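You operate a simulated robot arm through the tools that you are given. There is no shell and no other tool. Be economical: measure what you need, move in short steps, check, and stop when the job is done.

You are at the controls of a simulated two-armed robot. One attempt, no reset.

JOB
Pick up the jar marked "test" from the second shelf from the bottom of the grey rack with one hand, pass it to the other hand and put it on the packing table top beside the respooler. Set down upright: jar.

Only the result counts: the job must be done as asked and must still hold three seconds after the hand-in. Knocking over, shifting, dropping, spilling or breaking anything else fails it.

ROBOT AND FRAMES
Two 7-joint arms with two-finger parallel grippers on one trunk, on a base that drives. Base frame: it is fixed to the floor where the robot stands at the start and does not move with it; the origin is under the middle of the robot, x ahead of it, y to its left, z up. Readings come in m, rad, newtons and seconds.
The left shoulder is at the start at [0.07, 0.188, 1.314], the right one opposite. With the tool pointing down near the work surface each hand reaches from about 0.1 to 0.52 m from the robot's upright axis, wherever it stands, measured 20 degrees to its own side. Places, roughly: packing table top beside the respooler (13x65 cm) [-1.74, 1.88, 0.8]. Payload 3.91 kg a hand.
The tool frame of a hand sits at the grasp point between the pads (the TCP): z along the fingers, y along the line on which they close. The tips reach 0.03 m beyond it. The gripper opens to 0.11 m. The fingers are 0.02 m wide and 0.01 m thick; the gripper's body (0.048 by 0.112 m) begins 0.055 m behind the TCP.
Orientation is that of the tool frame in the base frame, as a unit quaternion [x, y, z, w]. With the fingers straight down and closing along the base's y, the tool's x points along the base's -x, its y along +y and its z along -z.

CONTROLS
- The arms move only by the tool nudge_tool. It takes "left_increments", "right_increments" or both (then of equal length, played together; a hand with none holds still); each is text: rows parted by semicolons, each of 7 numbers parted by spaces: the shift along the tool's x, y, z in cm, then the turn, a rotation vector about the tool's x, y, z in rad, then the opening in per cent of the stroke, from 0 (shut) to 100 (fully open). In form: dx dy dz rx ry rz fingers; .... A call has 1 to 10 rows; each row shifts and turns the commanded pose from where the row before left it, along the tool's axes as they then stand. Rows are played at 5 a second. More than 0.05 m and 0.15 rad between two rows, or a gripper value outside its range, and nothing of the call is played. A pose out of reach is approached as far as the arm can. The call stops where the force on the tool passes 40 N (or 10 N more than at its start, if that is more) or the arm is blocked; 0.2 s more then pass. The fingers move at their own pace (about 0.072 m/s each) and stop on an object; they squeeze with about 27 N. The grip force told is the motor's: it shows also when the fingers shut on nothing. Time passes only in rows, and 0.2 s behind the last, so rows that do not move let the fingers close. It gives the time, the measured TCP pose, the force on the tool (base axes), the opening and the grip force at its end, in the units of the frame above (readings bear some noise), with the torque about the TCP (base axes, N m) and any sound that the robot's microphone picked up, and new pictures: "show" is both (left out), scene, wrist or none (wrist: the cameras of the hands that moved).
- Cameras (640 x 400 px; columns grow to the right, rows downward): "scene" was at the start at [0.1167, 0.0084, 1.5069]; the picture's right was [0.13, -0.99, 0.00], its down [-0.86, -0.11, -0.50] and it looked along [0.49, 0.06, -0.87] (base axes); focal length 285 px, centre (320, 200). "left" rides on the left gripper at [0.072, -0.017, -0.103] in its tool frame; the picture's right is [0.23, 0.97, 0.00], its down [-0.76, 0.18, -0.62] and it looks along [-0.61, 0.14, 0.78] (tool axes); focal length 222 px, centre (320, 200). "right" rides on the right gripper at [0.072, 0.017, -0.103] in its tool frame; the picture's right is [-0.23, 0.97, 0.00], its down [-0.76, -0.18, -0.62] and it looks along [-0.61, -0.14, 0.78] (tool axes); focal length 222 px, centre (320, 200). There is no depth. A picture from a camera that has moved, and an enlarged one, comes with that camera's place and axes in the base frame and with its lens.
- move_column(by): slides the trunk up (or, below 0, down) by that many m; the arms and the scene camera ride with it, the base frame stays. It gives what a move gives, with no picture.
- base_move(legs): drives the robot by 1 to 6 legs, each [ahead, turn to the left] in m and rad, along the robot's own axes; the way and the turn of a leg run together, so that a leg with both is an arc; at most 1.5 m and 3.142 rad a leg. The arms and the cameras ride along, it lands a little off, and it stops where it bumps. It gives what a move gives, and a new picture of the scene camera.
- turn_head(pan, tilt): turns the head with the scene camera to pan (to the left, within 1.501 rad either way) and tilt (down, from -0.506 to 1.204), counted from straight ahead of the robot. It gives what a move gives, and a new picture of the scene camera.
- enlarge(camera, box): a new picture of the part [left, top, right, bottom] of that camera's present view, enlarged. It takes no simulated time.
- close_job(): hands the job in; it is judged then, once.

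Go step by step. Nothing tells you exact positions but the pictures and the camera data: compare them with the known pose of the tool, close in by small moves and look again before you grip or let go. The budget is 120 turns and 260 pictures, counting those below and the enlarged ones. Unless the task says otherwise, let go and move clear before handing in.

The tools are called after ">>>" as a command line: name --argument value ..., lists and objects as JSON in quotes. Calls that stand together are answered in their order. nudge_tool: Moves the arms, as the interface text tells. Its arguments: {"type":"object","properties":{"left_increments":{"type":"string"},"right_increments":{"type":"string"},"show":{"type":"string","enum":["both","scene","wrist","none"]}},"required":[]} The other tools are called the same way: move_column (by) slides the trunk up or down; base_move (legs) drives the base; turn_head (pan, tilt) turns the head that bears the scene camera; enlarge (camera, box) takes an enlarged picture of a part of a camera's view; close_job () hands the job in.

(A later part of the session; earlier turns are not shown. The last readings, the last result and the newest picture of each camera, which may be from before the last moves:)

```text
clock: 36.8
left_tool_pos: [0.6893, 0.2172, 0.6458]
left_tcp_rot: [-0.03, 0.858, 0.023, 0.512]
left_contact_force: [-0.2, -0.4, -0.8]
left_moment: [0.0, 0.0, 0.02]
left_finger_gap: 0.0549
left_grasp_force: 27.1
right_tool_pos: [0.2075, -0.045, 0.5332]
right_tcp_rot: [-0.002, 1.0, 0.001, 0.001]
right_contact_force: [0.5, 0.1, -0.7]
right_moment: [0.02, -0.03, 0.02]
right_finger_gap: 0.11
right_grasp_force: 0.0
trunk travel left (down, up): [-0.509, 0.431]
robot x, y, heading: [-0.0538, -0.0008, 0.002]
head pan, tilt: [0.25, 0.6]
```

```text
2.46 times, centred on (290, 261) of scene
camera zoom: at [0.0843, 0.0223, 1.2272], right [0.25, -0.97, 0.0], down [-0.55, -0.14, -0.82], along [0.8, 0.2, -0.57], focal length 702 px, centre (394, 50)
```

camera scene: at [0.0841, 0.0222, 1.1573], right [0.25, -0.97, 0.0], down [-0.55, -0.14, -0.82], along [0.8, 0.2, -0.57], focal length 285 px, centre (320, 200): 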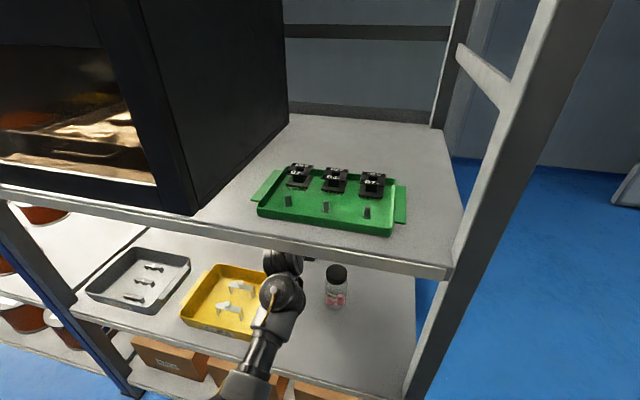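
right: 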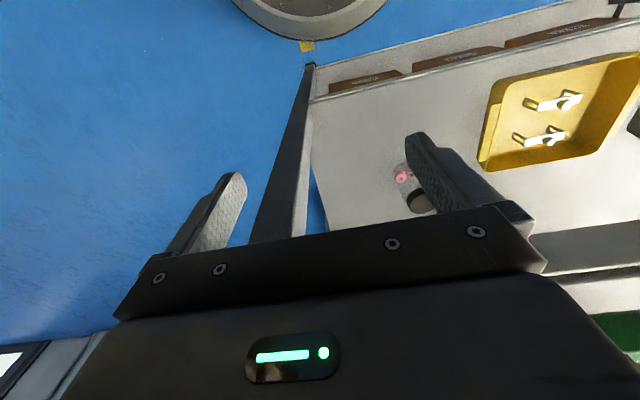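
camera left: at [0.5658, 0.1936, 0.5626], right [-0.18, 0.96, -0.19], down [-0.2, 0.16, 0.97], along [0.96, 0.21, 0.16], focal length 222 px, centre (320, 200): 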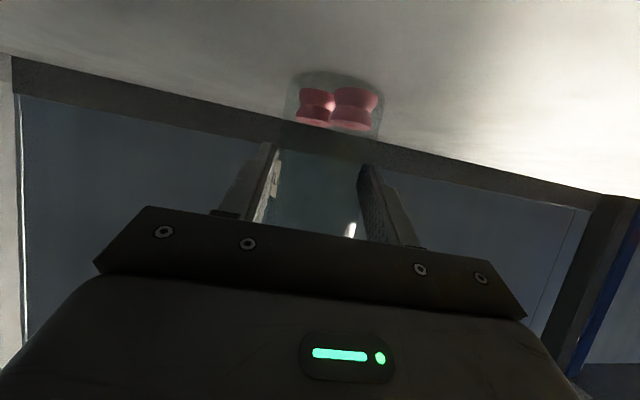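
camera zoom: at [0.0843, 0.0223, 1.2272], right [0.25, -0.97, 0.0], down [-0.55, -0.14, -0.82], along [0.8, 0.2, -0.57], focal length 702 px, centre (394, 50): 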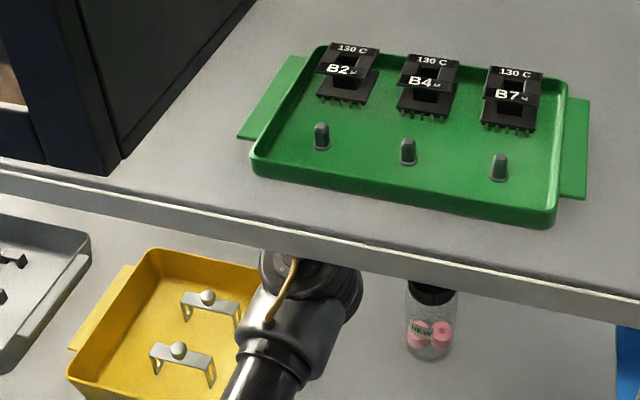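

The jar is lifted cleanly with base ≈0.596, above the tray rim. I back the robot out straight.

>>> base_move --legs '[[-0.2, 0]]'

```text
clock: 38.4
left_tool_pos: [0.4882, 0.2181, 0.6474]
left_tcp_rot: [-0.031, 0.858, 0.023, 0.513]
left_contact_force: [-1.0, 0.7, 0.0]
left_moment: [-0.01, 0.02, -0.03]
left_finger_gap: 0.0547
left_grasp_force: 26.7
right_tool_pos: [0.0051, -0.0447, 0.5334]
right_tcp_rot: [0.0, 1.0, 0.002, 0.001]
right_contact_force: [-0.8, -0.2, 0.5]
right_moment: [-0.02, 0.0, 0.0]
right_finger_gap: 0.1099
right_grasp_force: 0.1
trunk travel left (down, up): [-0.509, 0.431]
robot x, y, heading: [-0.2536, -0.0018, 0.003]
head pan, tilt: [0.25, 0.6]
camera scene: at [-0.1178, 0.0221, 1.2274], right [0.25, -0.97, 0.0], down [-0.55, -0.14, -0.83], along [0.8, 0.21, -0.56], focal length 285 px, centre (320, 200)
```

scene: 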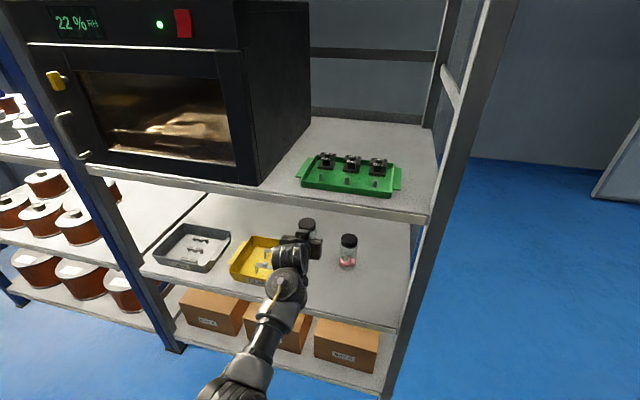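

>>> base_move --legs '[[-0.5, 0]]'

```text
clock: 41.3
left_tool_pos: [-0.0123, 0.2167, 0.6461]
left_tcp_rot: [-0.03, 0.858, 0.022, 0.513]
left_contact_force: [0.2, -0.3, -1.8]
left_moment: [0.01, 0.01, -0.01]
left_finger_gap: 0.0547
left_grasp_force: 26.8
right_tool_pos: [-0.4953, -0.045, 0.5335]
right_tcp_rot: [-0.002, 1.0, 0.001, 0.001]
right_contact_force: [-0.7, 0.1, 0.5]
right_moment: [0.0, 0.0, 0.01]
right_finger_gap: 0.1099
right_grasp_force: 0.0
trunk travel left (down, up): [-0.509, 0.431]
robot x, y, heading: [-0.7546, -0.001, 0.0]
head pan, tilt: [0.25, 0.6]
camera scene: at [-0.6183, 0.0214, 1.2274], right [0.25, -0.97, 0.0], down [-0.55, -0.14, -0.83], along [0.8, 0.2, -0.56], focal length 285 px, centre (320, 200)
```

scene: 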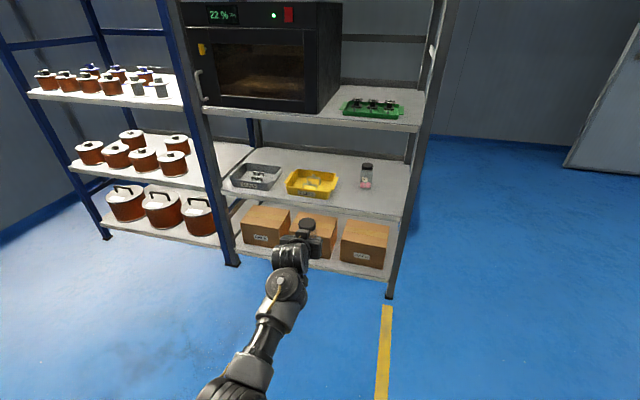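

Nothing else was disturbed. Now I bring the jar closer to the robot's middle and lower for the handover, keeping it upright.

>>> nudge_tool --left_increments "2.67 -1.49 -1.96 0 0 0 0;2.67 -1.49 -1.96 0 0 0 0;2.67 -1.49 -1.96 0 0 0 0;2.67 -1.49 -1.96 0 0 0 0;2.67 -1.49 -1.96 0 0 0 0;2.67 -1.49 -1.96 0 0 0 0;2.67 -1.49 -1.96 0 0 0 0" --show "scene"

```text
clock: 43.1
left_tool_pos: [-0.2057, 0.1487, 0.5386]
left_tcp_rot: [-0.002, 0.852, 0.068, 0.52]
left_contact_force: [-0.4, -0.6, -0.7]
left_moment: [-0.04, 0.02, -0.03]
left_finger_gap: 0.0547
left_grasp_force: 26.8
right_tool_pos: [-0.4952, -0.0448, 0.533]
right_tcp_rot: [-0.001, 1.0, 0.001, 0.001]
right_contact_force: [-0.4, -0.2, -0.3]
right_moment: [0.0, -0.01, 0.0]
right_finger_gap: 0.1102
right_grasp_force: 0.0
trunk travel left (down, up): [-0.509, 0.431]
robot x, y, heading: [-0.7527, -0.0006, 0.002]
head pan, tilt: [0.25, 0.6]
stopped in row 7 (left hand): the arm was blocked; the commanded pose is now the measured one
camera scene: at [-0.6176, 0.0216, 1.2273], right [0.25, -0.97, 0.0], down [-0.55, -0.14, -0.82], along [0.8, 0.2, -0.57], focal length 285 px, centre (320, 200)
```

scene: 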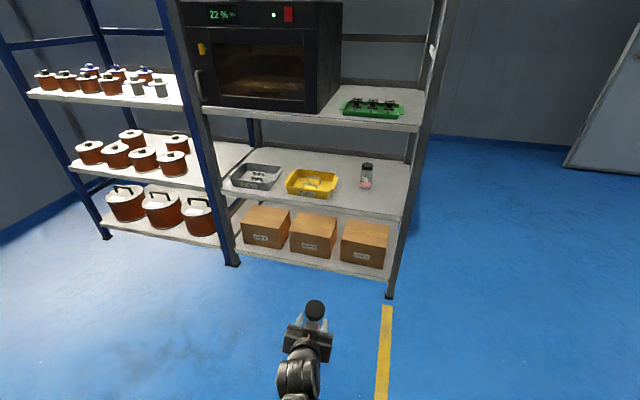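

The arm hit a joint limit at that pose. I turn the hand inward about the vertical and level it to free up motion.

>>> nudge_tool --left_increments "0 -1 0 0.07 -0.009 0.010 0;0 -1 0 0.07 -0.009 0.010 0;0 -1 0 0.07 -0.009 0.010 0;0 -1 0 0.07 -0.009 0.010 0;0 -1 0 0.07 -0.009 0.010 0" --show "none"

>>> turn_head --pan 0.1 --tilt 0.9

```text
clock: 44.3
left_tool_pos: [-0.2101, 0.0966, 0.5381]
left_tcp_rot: [0.111, 0.838, -0.071, 0.529]
left_contact_force: [-0.2, 0.5, -1.3]
left_moment: [0.0, 0.02, -0.01]
left_finger_gap: 0.0548
left_grasp_force: 27.4
right_tool_pos: [-0.4944, -0.0437, 0.5344]
right_tcp_rot: [-0.002, 1.0, 0.001, 0.001]
right_contact_force: [-0.5, -0.5, -0.1]
right_moment: [0.01, 0.0, 0.03]
right_finger_gap: 0.1098
right_grasp_force: 0.1
trunk travel left (down, up): [-0.509, 0.431]
robot x, y, heading: [-0.7565, -0.0004, -0.003]
head pan, tilt: [0.25, 0.6]
```

```text
clock: 45.1
left_tool_pos: [-0.21, 0.0972, 0.5369]
left_tcp_rot: [0.111, 0.838, -0.07, 0.529]
left_contact_force: [-0.4, 1.4, -0.2]
left_moment: [-0.01, 0.01, 0.02]
left_finger_gap: 0.0546
left_grasp_force: 26.8
right_tool_pos: [-0.4944, -0.0447, 0.5328]
right_tcp_rot: [-0.001, 1.0, 0.001, 0.001]
right_contact_force: [0.6, -0.4, -0.1]
right_moment: [-0.02, 0.03, -0.02]
right_finger_gap: 0.1099
right_grasp_force: 0.0
trunk travel left (down, up): [-0.509, 0.431]
robot x, y, heading: [-0.7516, 0.0004, -0.002]
head pan, tilt: [0.099, 0.901]
camera scene: at [-0.6282, 0.0071, 1.2026], right [0.1, -0.99, 0.0], down [-0.78, -0.08, -0.62], along [0.62, 0.06, -0.78], focal length 285 px, centre (320, 200)
```

scene: 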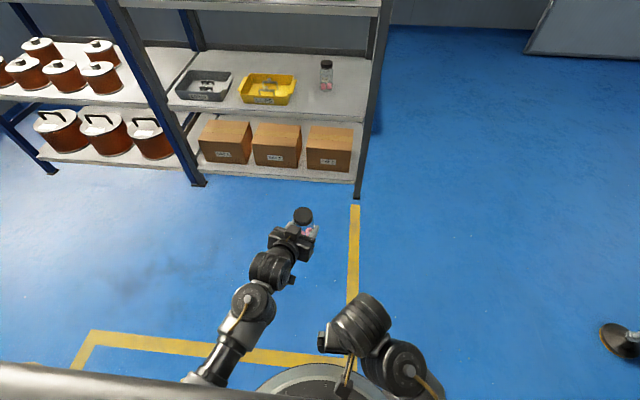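

The hand is now level and free to move. I bring the jar further back and toward the centre, yawing inward a bit more.

>>> nudge_tool --left_increments "1.37 -2.39 -1.5 0.045 0.01 0.021 0;1.37 -2.39 -1.5 0.045 0.01 0.021 0;1.37 -2.39 -1.5 0.045 0.01 0.021 0;1.37 -2.39 -1.5 0.045 0.01 0.021 0;1.37 -2.39 -1.5 0.045 0.01 0.021 0" --show "scene"

```text
clock: 46.3
left_tool_pos: [-0.3428, 0.0187, 0.5103]
left_tcp_rot: [0.214, 0.831, -0.133, 0.496]
left_contact_force: [-0.8, -0.2, -1.8]
left_moment: [0.01, 0.0, -0.04]
left_finger_gap: 0.0547
left_grasp_force: 26.8
right_tool_pos: [-0.4945, -0.0458, 0.5326]
right_tcp_rot: [-0.001, 1.0, 0.001, 0.0]
right_contact_force: [-0.5, -0.6, -0.9]
right_moment: [0.01, 0.02, -0.01]
right_finger_gap: 0.1101
right_grasp_force: 0.0
trunk travel left (down, up): [-0.509, 0.431]
robot x, y, heading: [-0.7569, -0.0041, 0.003]
head pan, tilt: [0.099, 0.901]
camera scene: at [-0.6286, 0.007, 1.2026], right [0.1, -0.99, 0.0], down [-0.78, -0.08, -0.62], along [0.62, 0.06, -0.78], focal length 285 px, centre (320, 200)
```

scene: 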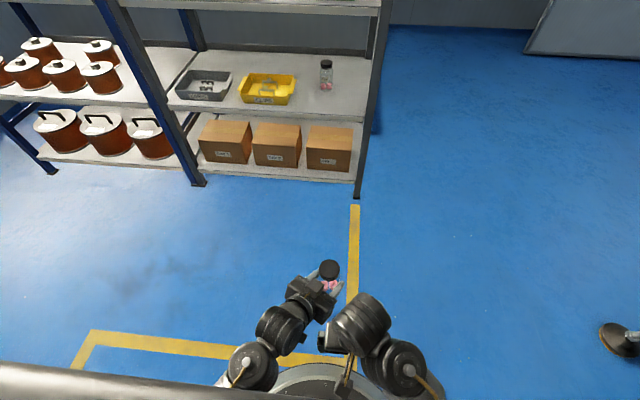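

The jar is upright at (-0.343, 0.019), lid top ≈0.58. I lower the left hand 5 cm and raise the right hand clear at its side, turning it to match the left hand's closing line.

>>> nudge_tool --left_increments "1.1 0 0.59 0 0 0 0;1.1 0 0.59 0 0 0 0;1.1 0 0.59 0 0 0 0;1.1 0 0.59 0 0 0 0;0 0 0 0 0 0 0" --right_increments "0 -1 -1.6 0 0 0 100;0 -1 -1.6 0 0 0 100;0 -1 -1.6 0 0 0 100;0 -1 -1.6 0 0 0 100;0 -1 -1.6 0 0 0 100" --show "both"

```text
clock: 47.5
left_tool_pos: [-0.3425, 0.0197, 0.4598]
left_tcp_rot: [0.213, 0.831, -0.133, 0.496]
left_contact_force: [-0.4, 1.0, -1.1]
left_moment: [0.02, 0.01, 0.01]
left_finger_gap: 0.0546
left_grasp_force: 26.3
right_tool_pos: [-0.4975, -0.0537, 0.5338]
right_tcp_rot: [-0.001, 1.0, 0.001, 0.001]
right_contact_force: [-0.1, 0.1, -0.2]
right_moment: [-0.01, 0.0, -0.01]
right_finger_gap: 0.1098
right_grasp_force: 0.0
right hand out of reach, approached as far as the arm can: row 1, 2, 3, 4, 5
trunk travel left (down, up): [-0.509, 0.431]
robot x, y, heading: [-0.7522, -0.0007, -0.0]
head pan, tilt: [0.099, 0.901]
camera scene: at [-0.6282, 0.0071, 1.2025], right [0.1, -0.99, 0.0], down [-0.78, -0.08, -0.62], along [0.62, 0.06, -0.78], focal length 285 px, centre (320, 200)
camera right: at [-0.57, -0.0376, 0.6372], right [0.23, 0.97, 0.0], down [0.76, -0.18, 0.62], along [0.61, -0.14, -0.78], focal length 222 px, centre (320, 200)
camera left: at [-0.4607, 0.0671, 0.4444], right [0.38, 0.9, -0.21], down [-0.07, 0.25, 0.96], along [0.92, -0.35, 0.16], focal length 222 px, centre (320, 200)
```

scene: 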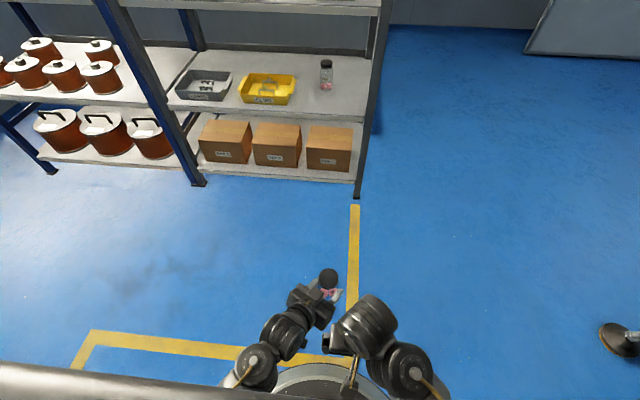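
right: 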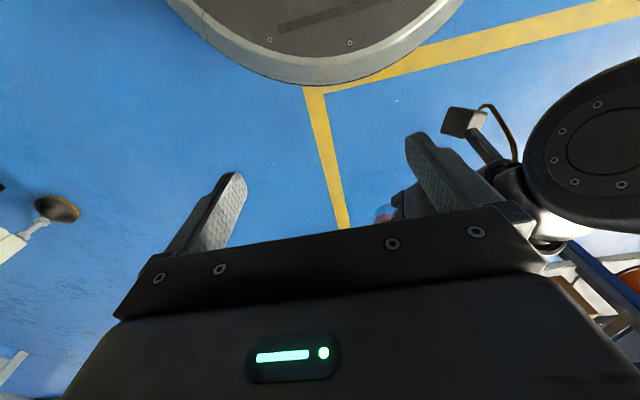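
left: 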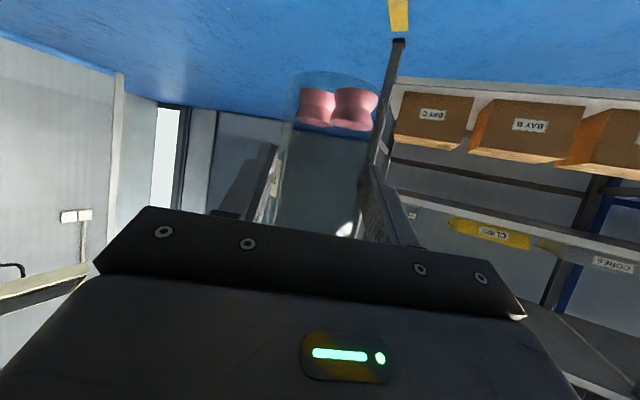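

The right arm cannot rise at this close range, so I lower the left hand with the jar further and slightly ahead instead.

>>> nudge_tool --left_increments "1.25 0.4 1.47 0 0 0 0;1.25 0.4 1.47 0 0 0 0;1.25 0.4 1.47 0 0 0 0;1.25 0.4 1.47 0 0 0 0;1.25 0.4 1.47 0 0 0 0;0 0 0 0 0 0 0" --show "scene"

```text
clock: 48.9
left_tool_pos: [-0.3025, 0.0181, 0.3691]
left_tcp_rot: [0.214, 0.831, -0.133, 0.496]
left_contact_force: [0.0, -0.2, -1.8]
left_moment: [0.06, 0.01, 0.02]
left_finger_gap: 0.0546
left_grasp_force: 27.0
right_tool_pos: [-0.4959, -0.053, 0.535]
right_tcp_rot: [-0.001, 1.0, 0.001, 0.001]
right_contact_force: [-0.8, 0.8, 0.1]
right_moment: [0.0, -0.03, 0.02]
right_finger_gap: 0.11
right_grasp_force: 0.0
trunk travel left (down, up): [-0.509, 0.431]
robot x, y, heading: [-0.7531, 0.0003, 0.003]
head pan, tilt: [0.099, 0.901]
camera scene: at [-0.6284, 0.007, 1.2025], right [0.1, -0.99, 0.0], down [-0.78, -0.08, -0.62], along [0.62, 0.06, -0.78], focal length 285 px, centre (320, 200)
```

scene: 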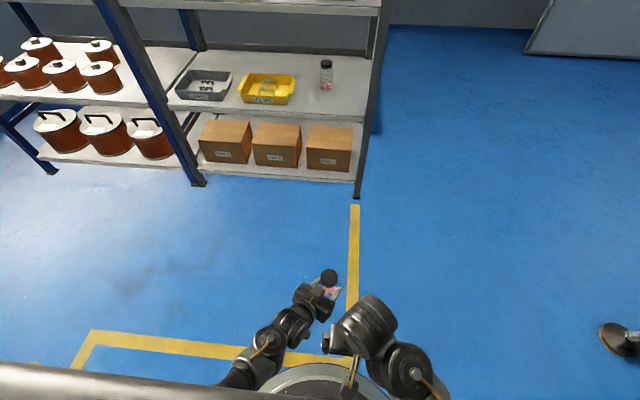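

>>> nudge_tool --right_increments "-2 0 0 0 0 0 100;-2 0 0 0 0 0 100;-2 0 0 0 0 0 100;-2 0 0 0 0 0 100;-2 0 0 0 0 0 100;-2 0 0 0 0 0 100" --show "none"

```text
clock: 50.3
left_tool_pos: [-0.3044, 0.0185, 0.3685]
left_tcp_rot: [0.214, 0.831, -0.133, 0.495]
left_contact_force: [-0.4, -0.3, -1.5]
left_moment: [-0.01, 0.04, 0.01]
left_finger_gap: 0.0547
left_grasp_force: 27.4
right_tool_pos: [-0.3768, -0.0536, 0.5327]
right_tcp_rot: [0.0, 1.0, 0.001, 0.0]
right_contact_force: [-0.1, 0.8, 0.4]
right_moment: [0.01, 0.01, 0.03]
right_finger_gap: 0.1102
right_grasp_force: 0.0
trunk travel left (down, up): [-0.509, 0.431]
robot x, y, heading: [-0.7564, 0.0018, -0.0]
head pan, tilt: [0.099, 0.901]
```

>>> nudge_tool --right_increments "-1.9 0 0 0 0 0 100;-1.9 0 0 0 0 0 100;-1.9 0 0 0 0 0 100;-1.9 0 0 0 0 0 100;0 0 0 0 0 0.128 100;0 0 0 0 0 0.128 100;0 0 0 0 0 0.128 100;0 0 0 0 0 0.128 100" --show "both"

```text
clock: 52.1
left_tool_pos: [-0.3028, 0.0188, 0.3693]
left_tcp_rot: [0.213, 0.831, -0.133, 0.496]
left_contact_force: [0.7, -0.7, -1.4]
left_moment: [0.01, 0.0, 0.01]
left_finger_gap: 0.0546
left_grasp_force: 27.0
right_tool_pos: [-0.3004, -0.0524, 0.5339]
right_tcp_rot: [0.253, 0.967, 0.002, -0.001]
right_contact_force: [-0.6, -0.1, 0.1]
right_moment: [0.0, 0.01, 0.01]
right_finger_gap: 0.1099
right_grasp_force: 0.1
trunk travel left (down, up): [-0.509, 0.431]
robot x, y, heading: [-0.7526, 0.0005, 0.004]
head pan, tilt: [0.099, 0.901]
camera scene: at [-0.6282, 0.007, 1.2025], right [0.1, -0.99, 0.0], down [-0.78, -0.08, -0.62], along [0.62, 0.06, -0.78], focal length 285 px, centre (320, 200)
camera right: at [-0.3565, -0.003, 0.6374], right [0.67, 0.74, 0.0], down [0.58, -0.53, 0.62], along [0.46, -0.42, -0.78], focal length 222 px, centre (320, 200)
```

scene: 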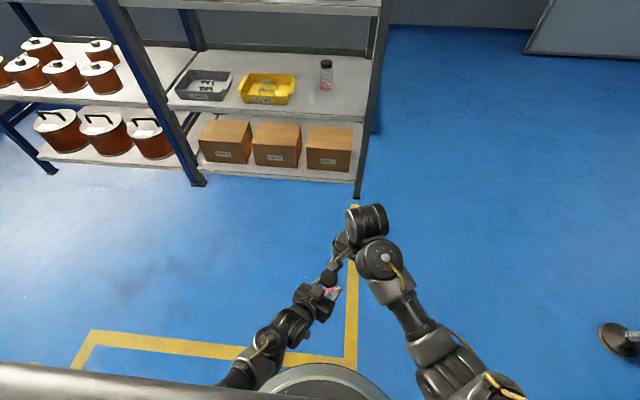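
right: 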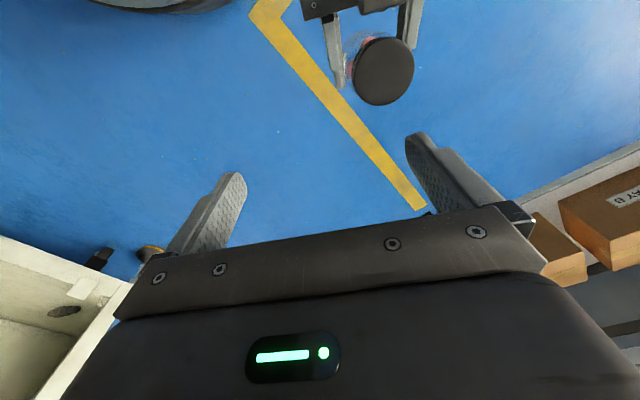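

The right camera puts the lid at (-0.302, 0.015), top z≈0.44, matching the left hand. I slide the right hand over the jar at hover height.

>>> nudge_tool --right_increments "1.05 1.94 0 0 0 0 100;1.05 1.94 0 0 0 0 100;1.05 1.94 0 0 0 0 100" --show "both"

```text
clock: 52.9
left_tool_pos: [-0.3041, 0.0179, 0.3698]
left_tcp_rot: [0.213, 0.832, -0.132, 0.495]
left_contact_force: [0.1, 0.0, -0.9]
left_moment: [-0.01, 0.01, -0.01]
left_finger_gap: 0.0547
left_grasp_force: 26.9
right_tool_pos: [-0.2993, -0.0016, 0.5245]
right_tcp_rot: [0.256, 0.967, -0.013, 0.0]
right_contact_force: [0.4, -0.4, -0.2]
right_moment: [0.02, 0.0, 0.0]
right_finger_gap: 0.1098
right_grasp_force: 0.0
trunk travel left (down, up): [-0.509, 0.431]
robot x, y, heading: [-0.7542, -0.0038, -0.004]
head pan, tilt: [0.099, 0.901]
camera scene: at [-0.6282, 0.0069, 1.2025], right [0.1, -0.99, 0.0], down [-0.78, -0.08, -0.62], along [0.62, 0.06, -0.78], focal length 285 px, centre (320, 200)
camera right: at [-0.3556, 0.0506, 0.6274], right [0.68, 0.73, -0.02], down [0.58, -0.52, 0.63], along [0.45, -0.44, -0.77], focal length 222 px, centre (320, 200)
```

scene: 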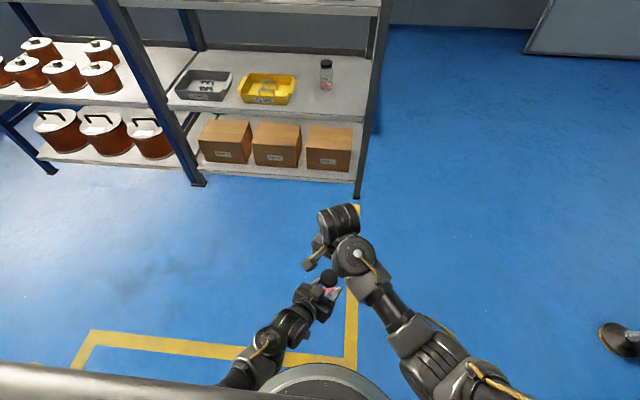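
right: 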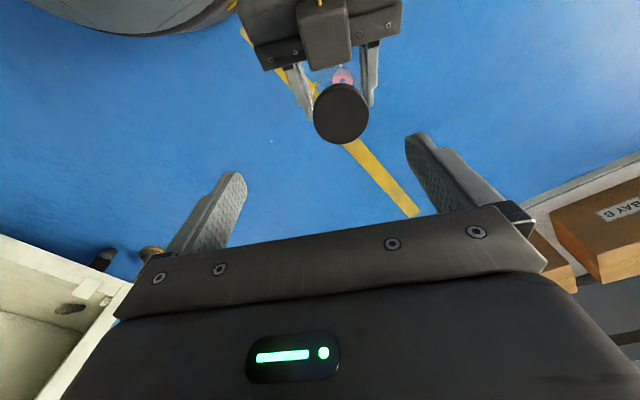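

>>> nudge_tool --right_increments "0 0 0 0 0 0 100;0 0 0 0 0 0 100" --show "none"

```text
clock: 53.5
left_tool_pos: [-0.3036, 0.0188, 0.3705]
left_tcp_rot: [0.214, 0.831, -0.133, 0.495]
left_contact_force: [0.6, 0.8, -0.8]
left_moment: [0.0, 0.0, 0.0]
left_finger_gap: 0.0546
left_grasp_force: 27.3
right_tool_pos: [-0.2989, -0.0021, 0.5267]
right_tcp_rot: [0.257, 0.966, -0.011, 0.003]
right_contact_force: [0.1, -0.1, 0.4]
right_moment: [0.0, 0.03, 0.0]
right_finger_gap: 0.1099
right_grasp_force: 0.1
trunk travel left (down, up): [-0.509, 0.431]
robot x, y, heading: [-0.7514, -0.0008, 0.002]
head pan, tilt: [0.099, 0.901]
```

The right arm is near its limit there, so I shift the jar 1.7 cm toward the right hand instead.

>>> nudge_tool --left_increments "-0.18 -0.72 0.36 0 0 0 0;-0.18 -0.72 0.36 0 0 0 0;0 0 0 0 0 0 0" --right_increments "0 0 0.5 0 0 0 100;0 0 0.5 0 0 0 100;0 0 0 0 0 0 100" --show "wrist"

```text
clock: 54.3
left_tool_pos: [-0.3035, 0.0017, 0.3694]
left_tcp_rot: [0.214, 0.831, -0.133, 0.495]
left_contact_force: [-0.3, 0.5, -0.9]
left_moment: [0.0, 0.0, 0.05]
left_finger_gap: 0.0546
left_grasp_force: 26.7
right_tool_pos: [-0.2938, -0.0026, 0.5198]
right_tcp_rot: [0.257, 0.966, -0.01, 0.005]
right_contact_force: [-0.2, 0.4, -0.2]
right_moment: [-0.04, -0.01, 0.01]
right_finger_gap: 0.1101
right_grasp_force: 0.1
trunk travel left (down, up): [-0.509, 0.431]
robot x, y, heading: [-0.755, -0.0002, 0.0]
head pan, tilt: [0.099, 0.901]
camera right: at [-0.3503, 0.0499, 0.6217], right [0.68, 0.73, -0.01], down [0.57, -0.52, 0.64], along [0.46, -0.44, -0.77], focal length 222 px, centre (320, 200)
camera left: at [-0.4206, 0.0501, 0.3545], right [0.38, 0.9, -0.21], down [-0.07, 0.25, 0.96], along [0.92, -0.35, 0.16], focal length 222 px, centre (320, 200)
```

right: 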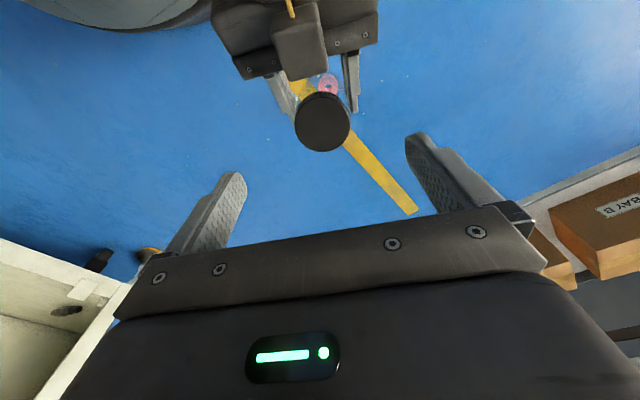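
left: 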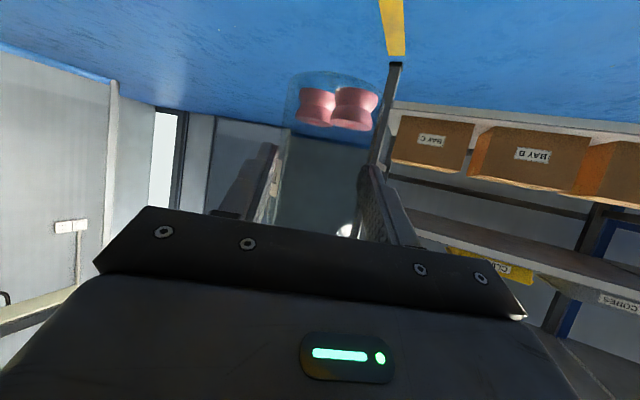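

The lid is about 1 cm behind the right TCP; I correct, level the hand, and descend part of the way.

>>> nudge_tool --right_increments "0.5 0 0 -0.008 0.007 0 100;0.5 0 0.5 -0.008 0.007 0 100;0 0 1.5 0 0 0 100;0 0 1.5 0 0 0 100;0 0 0 0 0 0 100" --show "both"

```text
clock: 55.7
left_tool_pos: [-0.3029, 0.0016, 0.3694]
left_tcp_rot: [0.214, 0.831, -0.133, 0.495]
left_contact_force: [0.2, 0.2, -1.2]
left_moment: [0.04, -0.01, 0.0]
left_finger_gap: 0.0547
left_grasp_force: 26.9
right_tool_pos: [-0.2926, -0.0117, 0.4849]
right_tcp_rot: [0.261, 0.965, -0.007, 0.009]
right_contact_force: [0.6, 0.6, 0.1]
right_moment: [-0.01, -0.02, -0.01]
right_finger_gap: 0.1102
right_grasp_force: 0.0
trunk travel left (down, up): [-0.509, 0.431]
robot x, y, heading: [-0.7555, 0.0003, -0.001]
head pan, tilt: [0.099, 0.901]
stopped in row 5 (right hand): the arm was blocked; the commanded pose is now the measured one
camera scene: at [-0.6282, 0.0069, 1.2025], right [0.1, -0.99, 0.0], down [-0.78, -0.08, -0.62], along [0.62, 0.06, -0.78], focal length 285 px, centre (320, 200)
camera right: at [-0.3508, 0.0417, 0.586], right [0.69, 0.73, 0.0], down [0.56, -0.52, 0.64], along [0.46, -0.44, -0.77], focal length 222 px, centre (320, 200)
```

scene: 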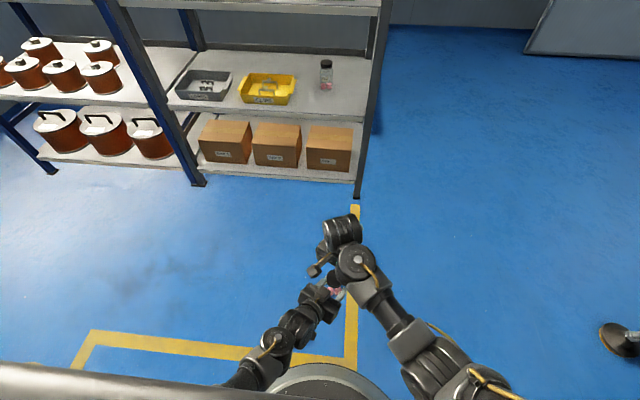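
right: 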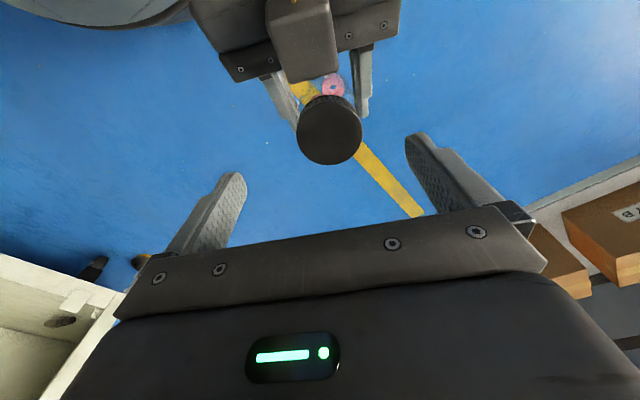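

The right arm meets a joint limit toward the left. I shift the rendezvous 5 cm to the right, where the right arm moved freely.

>>> nudge_tool --right_increments "0 0 -1.5 0 0 0 100;0 0 -1.5 0 0 0 100;-0.6 -1.95 0 -0.005 0.01 0 100;-0.6 -1.95 0 -0.004 0.011 0 100;0 0 0 0 0 0 100" --show "none"

>>> nudge_tool --left_increments "-0.28 -1.1 0.54 0 0 0 0;-0.28 -1.1 0.54 0 0 0 0;-0.28 -1.1 0.54 0 0 0 0;-0.28 -1.1 0.54 0 0 0 0;0 0 0 0 0 0 0" --show "none"

>>> enlarge --camera "right" --box '[0, 0, 640, 400]'

```text
clock: 56.9
left_tool_pos: [-0.3017, 0.0019, 0.3694]
left_tcp_rot: [0.214, 0.831, -0.133, 0.495]
left_contact_force: [0.1, 0.2, -1.1]
left_moment: [0.02, 0.01, -0.01]
left_finger_gap: 0.0546
left_grasp_force: 26.7
right_tool_pos: [-0.3044, -0.0491, 0.5155]
right_tcp_rot: [0.26, 0.966, 0.001, 0.001]
right_contact_force: [0.8, 0.6, -0.4]
right_moment: [0.02, -0.02, -0.01]
right_finger_gap: 0.1102
right_grasp_force: 0.0
trunk travel left (down, up): [-0.509, 0.431]
robot x, y, heading: [-0.7518, -0.0009, 0.004]
head pan, tilt: [0.099, 0.901]
```

```text
clock: 58.1
left_tool_pos: [-0.3046, -0.0459, 0.368]
left_tcp_rot: [0.214, 0.832, -0.13, 0.495]
left_contact_force: [-0.7, 0.6, -1.6]
left_moment: [-0.02, -0.04, -0.02]
left_finger_gap: 0.0547
left_grasp_force: 27.3
right_tool_pos: [-0.304, -0.0481, 0.5171]
right_tcp_rot: [0.26, 0.965, 0.001, 0.0]
right_contact_force: [0.1, 0.3, -0.3]
right_moment: [0.01, 0.0, 0.0]
right_finger_gap: 0.1099
right_grasp_force: 0.1
trunk travel left (down, up): [-0.509, 0.431]
robot x, y, heading: [-0.7565, 0.0007, 0.001]
head pan, tilt: [0.099, 0.901]
```

```text
1.00 times, centred on (320, 200) of right (not enlarged: the box is as wide or as high as the picture)
camera zoom: at [-0.3596, 0.0021, 0.6194], right [0.69, 0.73, 0.0], down [0.57, -0.54, 0.62], along [0.45, -0.43, -0.78], focal length 222 px, centre (320, 200)
```

zoom: 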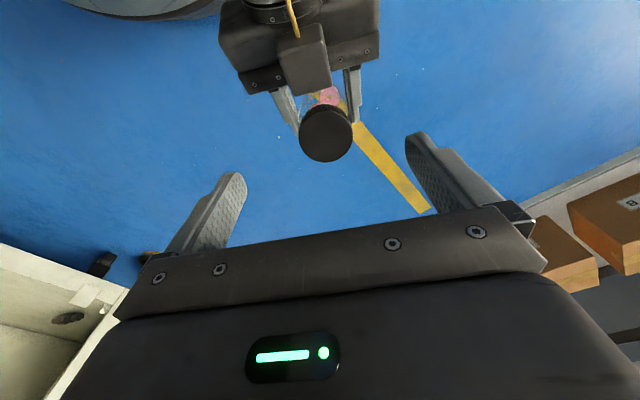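

Now the lid is aligned within a few millimetres under the right hand. I descend with a 0.35 cm correction and check.

>>> nudge_tool --right_increments "0 0.35 1 0 0 0 100;0 0 1.5 0 0 0 100;0 0 1.5 0 0 0 100;0 0 1.5 0 0 0 100;0 0 1 0 0 0 100;0 0 0 0 0 0 100" --show "both"

```text
clock: 59.5
left_tool_pos: [-0.3042, -0.0461, 0.367]
left_tcp_rot: [0.215, 0.831, -0.131, 0.496]
left_contact_force: [-0.5, 0.3, -2.0]
left_moment: [0.01, 0.03, -0.02]
left_finger_gap: 0.0549
left_grasp_force: 27.2
right_tool_pos: [-0.3026, -0.0453, 0.4504]
right_tcp_rot: [0.262, 0.965, 0.001, 0.001]
right_contact_force: [0.8, 0.2, 0.3]
right_moment: [0.0, 0.0, -0.01]
right_finger_gap: 0.11
right_grasp_force: 0.0
trunk travel left (down, up): [-0.509, 0.431]
robot x, y, heading: [-0.7563, -0.0002, 0.002]
head pan, tilt: [0.099, 0.901]
camera scene: at [-0.6282, 0.007, 1.2025], right [0.1, -0.99, 0.0], down [-0.78, -0.08, -0.62], along [0.62, 0.06, -0.78], focal length 285 px, centre (320, 200)
camera right: at [-0.358, 0.0052, 0.554], right [0.69, 0.73, 0.0], down [0.57, -0.54, 0.62], along [0.45, -0.43, -0.78], focal length 222 px, centre (320, 200)
```

scene: 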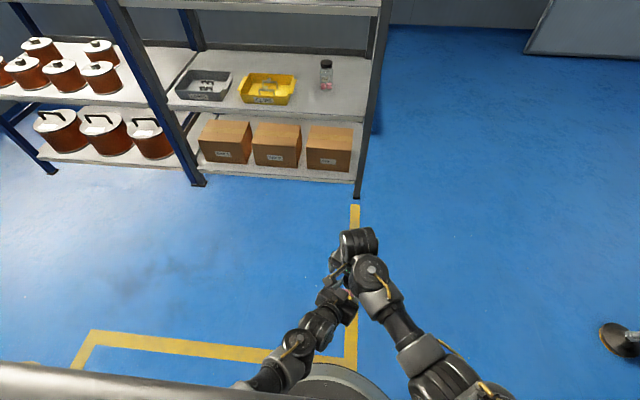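
right: 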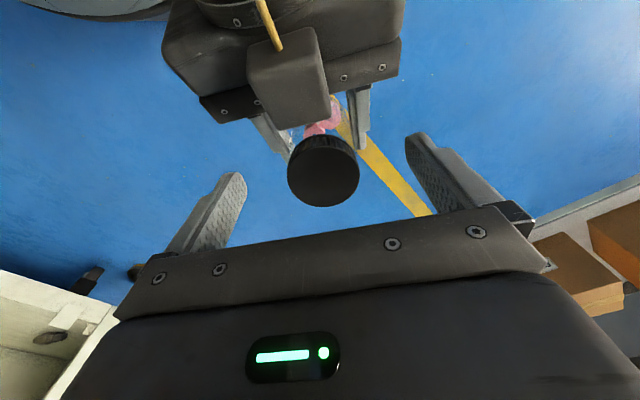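

>>> nudge_tool --right_increments "0 0.1 1.3 0 0 0 100;0 0 1.3 0 0 0 100;0 0 0 0 0 0 100" --show "wrist"

>>> enlarge --camera "left" --box '[0, 0, 640, 400]'

>>> enlarge --camera "scene" --box '[280, 210, 440, 330]'

```text
clock: 60.3
left_tool_pos: [-0.3024, -0.0457, 0.368]
left_tcp_rot: [0.215, 0.831, -0.131, 0.495]
left_contact_force: [0.6, 0.1, -1.3]
left_moment: [0.03, -0.02, 0.01]
left_finger_gap: 0.0544
left_grasp_force: 27.2
right_tool_pos: [-0.3026, -0.0438, 0.4244]
right_tcp_rot: [0.261, 0.965, 0.001, 0.0]
right_contact_force: [-0.9, 0.6, -0.2]
right_moment: [0.01, 0.0, 0.01]
right_finger_gap: 0.11
right_grasp_force: 0.0
trunk travel left (down, up): [-0.509, 0.431]
robot x, y, heading: [-0.7554, 0.002, 0.0]
head pan, tilt: [0.099, 0.901]
camera right: at [-0.3576, 0.0067, 0.5284], right [0.69, 0.73, 0.0], down [0.57, -0.54, 0.62], along [0.45, -0.43, -0.78], focal length 222 px, centre (320, 200)
```

right: 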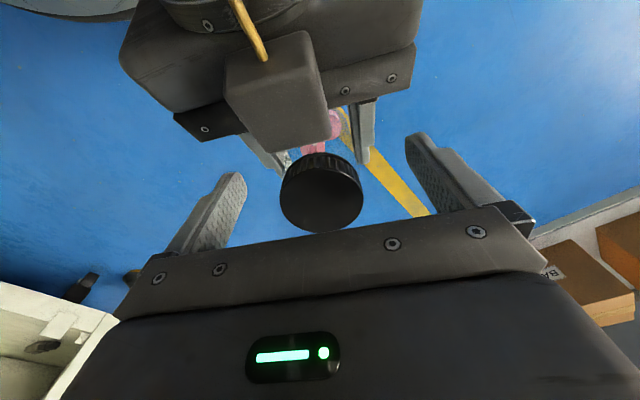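

```text
1.00 times, centred on (320, 200) of left (not enlarged: the box is as wide or as high as the picture)
camera zoom: at [-0.4209, 0.0022, 0.3532], right [0.38, 0.9, -0.21], down [-0.07, 0.25, 0.97], along [0.92, -0.35, 0.16], focal length 222 px, centre (320, 200)
```

zoom: 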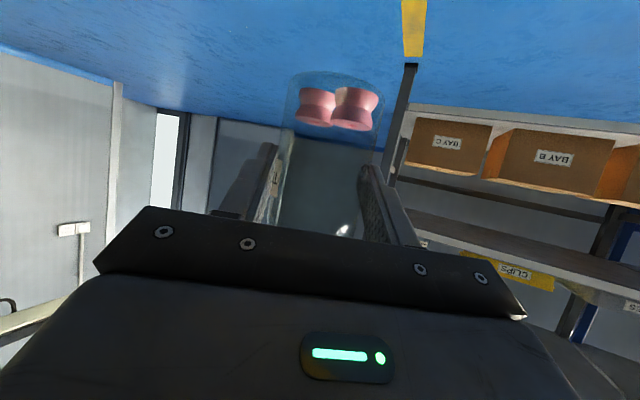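

```text
3.33 times, centred on (360, 270) of scene
camera zoom: at [-0.6283, 0.007, 1.2025], right [0.1, -0.99, 0.0], down [-0.78, -0.08, -0.62], along [0.62, 0.06, -0.78], focal length 951 px, centre (187, -33)
```

zoom: 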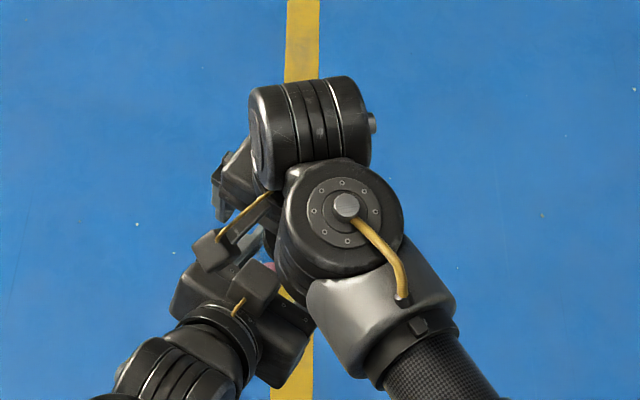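

The right hand straddles the jar's upper part with its lid just above the grasp point, tips clear of the left fingers. I close the right fingers.

>>> nudge_tool --right_increments "0 0 0 0 0 0 60;0 0 0 0 0 0 40;0 0 0 0 0 0 20;0 0 0 0 0 0 0;0 0 0 0 0 0 0;0 0 0 0 0 0 0" --show "wrist"

```text
clock: 61.7
left_tool_pos: [-0.3031, -0.0459, 0.3675]
left_tcp_rot: [0.214, 0.832, -0.13, 0.495]
left_contact_force: [9.4, 11.3, -5.9]
left_moment: [-0.23, 0.25, 0.22]
left_finger_gap: 0.0546
left_grasp_force: 27.4
right_tool_pos: [-0.3026, -0.0454, 0.425]
right_tcp_rot: [0.261, 0.965, 0.001, 0.001]
right_contact_force: [-9.1, -10.8, 4.5]
right_moment: [-0.38, 0.34, -0.26]
right_finger_gap: 0.052
right_grasp_force: 27.3
trunk travel left (down, up): [-0.509, 0.431]
robot x, y, heading: [-0.7563, -0.0071, 0.001]
head pan, tilt: [0.099, 0.901]
camera right: at [-0.3577, 0.006, 0.528], right [0.69, 0.73, 0.0], down [0.57, -0.54, 0.62], along [0.45, -0.43, -0.78], focal length 222 px, centre (320, 200)
```

right: 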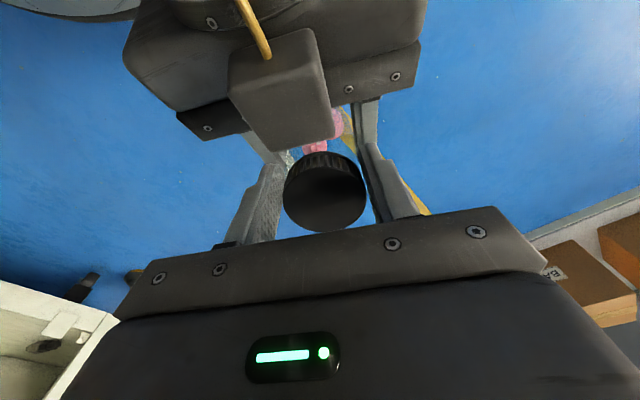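

Both hands hold it, with a mild 14 N sideways load; I ease the right hand 2 mm to relieve it before releasing the left.

>>> nudge_tool --right_increments "0 -0.2 0 0 0 0 0;0 0 0 0 0 0 0" --show "none"

```text
clock: 62.3
left_tool_pos: [-0.3032, -0.0455, 0.3673]
left_tcp_rot: [0.216, 0.832, -0.131, 0.495]
left_contact_force: [9.2, 7.8, -6.4]
left_moment: [-0.2, 0.16, 0.25]
left_finger_gap: 0.0547
left_grasp_force: 26.7
right_tool_pos: [-0.302, -0.0449, 0.4249]
right_tcp_rot: [0.261, 0.965, 0.001, 0.001]
right_contact_force: [-9.9, -6.7, 6.0]
right_moment: [-0.21, 0.37, -0.23]
right_finger_gap: 0.052
right_grasp_force: 27.2
trunk travel left (down, up): [-0.509, 0.431]
robot x, y, heading: [-0.7531, -0.002, 0.003]
head pan, tilt: [0.099, 0.901]
```

Load is small; I open the left hand.

>>> nudge_tool --left_increments "0 0 0 0 0 0 70;0 0 0 0 0 0 85;0 0 0 0 0 0 100;0 0 0 0 0 0 100" --show "wrist"

>>> enlarge --camera "right" --box '[0, 0, 640, 400]'

```text
clock: 63.3
left_tool_pos: [-0.3042, -0.0458, 0.3675]
left_tcp_rot: [0.215, 0.832, -0.131, 0.495]
left_contact_force: [0.1, 0.2, 0.2]
left_moment: [0.02, 0.02, 0.02]
left_finger_gap: 0.1101
left_grasp_force: 0.0
right_tool_pos: [-0.3024, -0.0455, 0.4239]
right_tcp_rot: [0.26, 0.966, 0.001, 0.001]
right_contact_force: [0.3, -0.8, -0.2]
right_moment: [-0.01, -0.02, 0.02]
right_finger_gap: 0.0516
right_grasp_force: 27.3
trunk travel left (down, up): [-0.509, 0.431]
robot x, y, heading: [-0.7542, -0.0036, 0.005]
head pan, tilt: [0.099, 0.901]
camera left: at [-0.4215, 0.002, 0.353], right [0.38, 0.9, -0.21], down [-0.07, 0.25, 0.97], along [0.92, -0.35, 0.16], focal length 222 px, centre (320, 200)
```

left: 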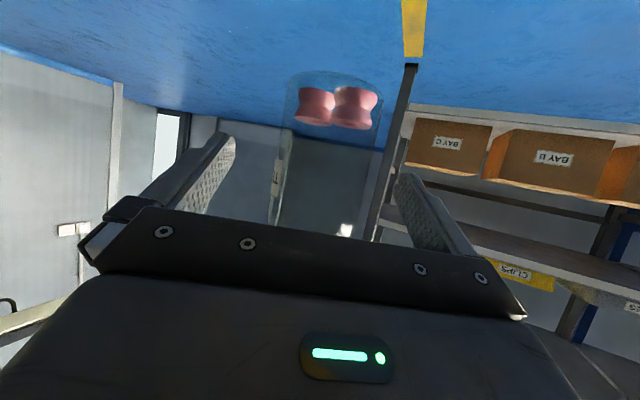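

```text
1.00 times, centred on (320, 200) of right (not enlarged: the box is as wide or as high as the picture)
camera zoom: at [-0.3582, 0.0047, 0.5282], right [0.69, 0.73, 0.0], down [0.57, -0.54, 0.62], along [0.45, -0.43, -0.78], focal length 222 px, centre (320, 200)
```

zoom: 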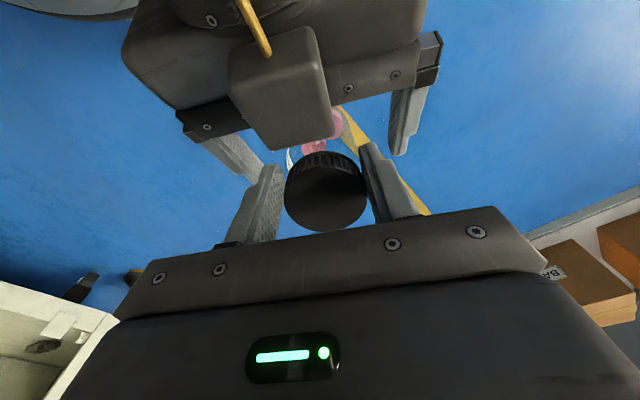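

The right hand holds the jar alone. I withdraw the left hand straight back and slightly down.

>>> nudge_tool --left_increments "1.2 0 -1.65 0 0 0 100;1.2 0 -1.65 0 0 0 100;1.2 0 -1.65 0 0 0 100;1.2 0 -1.65 0 0 0 100;1.2 0 -1.65 0 0 0 100;1.2 0 -1.65 0 0 0 100" --show "both"

```text
clock: 64.7
left_tool_pos: [-0.4108, 0.012, 0.3523]
left_tcp_rot: [0.213, 0.831, -0.132, 0.496]
left_contact_force: [0.3, 0.6, -0.2]
left_moment: [0.02, -0.02, -0.02]
left_finger_gap: 0.1101
left_grasp_force: 0.0
right_tool_pos: [-0.3025, -0.0455, 0.4254]
right_tcp_rot: [0.261, 0.965, 0.001, 0.0]
right_contact_force: [0.2, 0.4, 0.7]
right_moment: [-0.01, 0.0, 0.03]
right_finger_gap: 0.0516
right_grasp_force: 26.3
trunk travel left (down, up): [-0.509, 0.431]
robot x, y, heading: [-0.7552, 0.0009, -0.001]
head pan, tilt: [0.099, 0.901]
camera scene: at [-0.6285, 0.0071, 1.2025], right [0.1, -0.99, 0.0], down [-0.78, -0.08, -0.62], along [0.62, 0.06, -0.78], focal length 285 px, centre (320, 200)
camera left: at [-0.5275, 0.059, 0.3374], right [0.38, 0.9, -0.21], down [-0.07, 0.25, 0.96], along [0.92, -0.35, 0.16], focal length 222 px, centre (320, 200)
```

scene: 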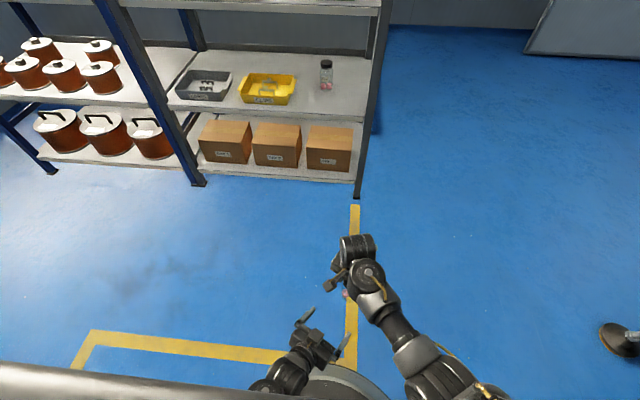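
left: 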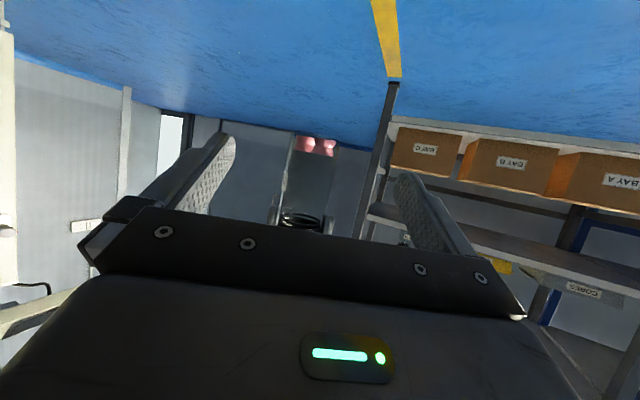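

The handover is done. I move the left hand out to its side, raise the trunk, and look toward the packing table.

>>> nudge_tool --left_increments "0 2.5 -0.6 -0.09 0 -0.04 100;0 2.5 -0.6 -0.09 0 -0.04 100;0 2.5 -0.6 -0.09 0 -0.04 100;0 2.5 -0.6 -0.09 0 -0.04 100;0 2.5 -0.6 -0.09 0 -0.04 100" --show "none"

>>> move_column --by 0.42

>>> turn_head --pan 1.5 --tilt 0.5

```text
clock: 65.9
left_tool_pos: [-0.397, 0.1376, 0.3665]
left_tcp_rot: [0.015, 0.857, 0.007, 0.515]
left_contact_force: [0.6, 0.9, 0.1]
left_moment: [-0.04, 0.01, -0.03]
left_finger_gap: 0.11
left_grasp_force: 0.0
right_tool_pos: [-0.3025, -0.0456, 0.4244]
right_tcp_rot: [0.261, 0.965, 0.001, 0.0]
right_contact_force: [-0.5, 0.1, -0.2]
right_moment: [0.04, -0.04, -0.02]
right_finger_gap: 0.0513
right_grasp_force: 27.2
trunk travel left (down, up): [-0.509, 0.431]
robot x, y, heading: [-0.7546, -0.0004, 0.0]
head pan, tilt: [0.099, 0.901]
```

```text
refused: 0.42 is not a number from -0.4 to 0.4
```

```text
clock: 67.5
left_tool_pos: [-0.3961, 0.1368, 0.3666]
left_tcp_rot: [0.016, 0.857, 0.007, 0.515]
left_contact_force: [0.5, 0.0, -0.1]
left_moment: [-0.01, 0.02, -0.03]
left_finger_gap: 0.1099
left_grasp_force: 0.0
right_tool_pos: [-0.3022, -0.0453, 0.4245]
right_tcp_rot: [0.261, 0.965, 0.001, 0.0]
right_contact_force: [0.0, 0.5, -0.8]
right_moment: [0.01, 0.01, -0.01]
right_finger_gap: 0.0512
right_grasp_force: 26.8
trunk travel left (down, up): [-0.509, 0.431]
robot x, y, heading: [-0.7536, 0.0007, 0.003]
head pan, tilt: [1.499, 0.499]
camera scene: at [-0.6969, 0.0902, 1.2364], right [1.0, -0.07, 0.0], down [-0.03, -0.48, -0.88], along [0.06, 0.88, -0.48], focal length 285 px, centre (320, 200)
```

scene: 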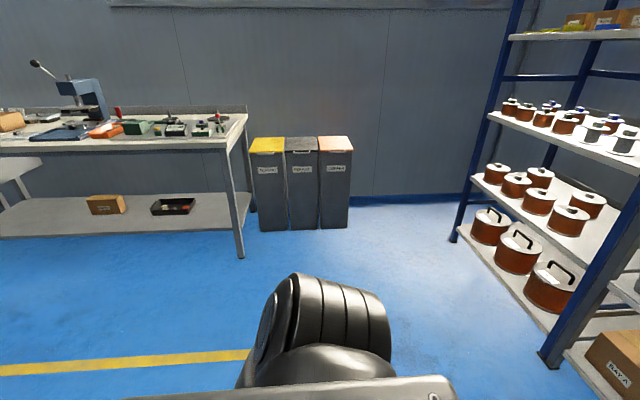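

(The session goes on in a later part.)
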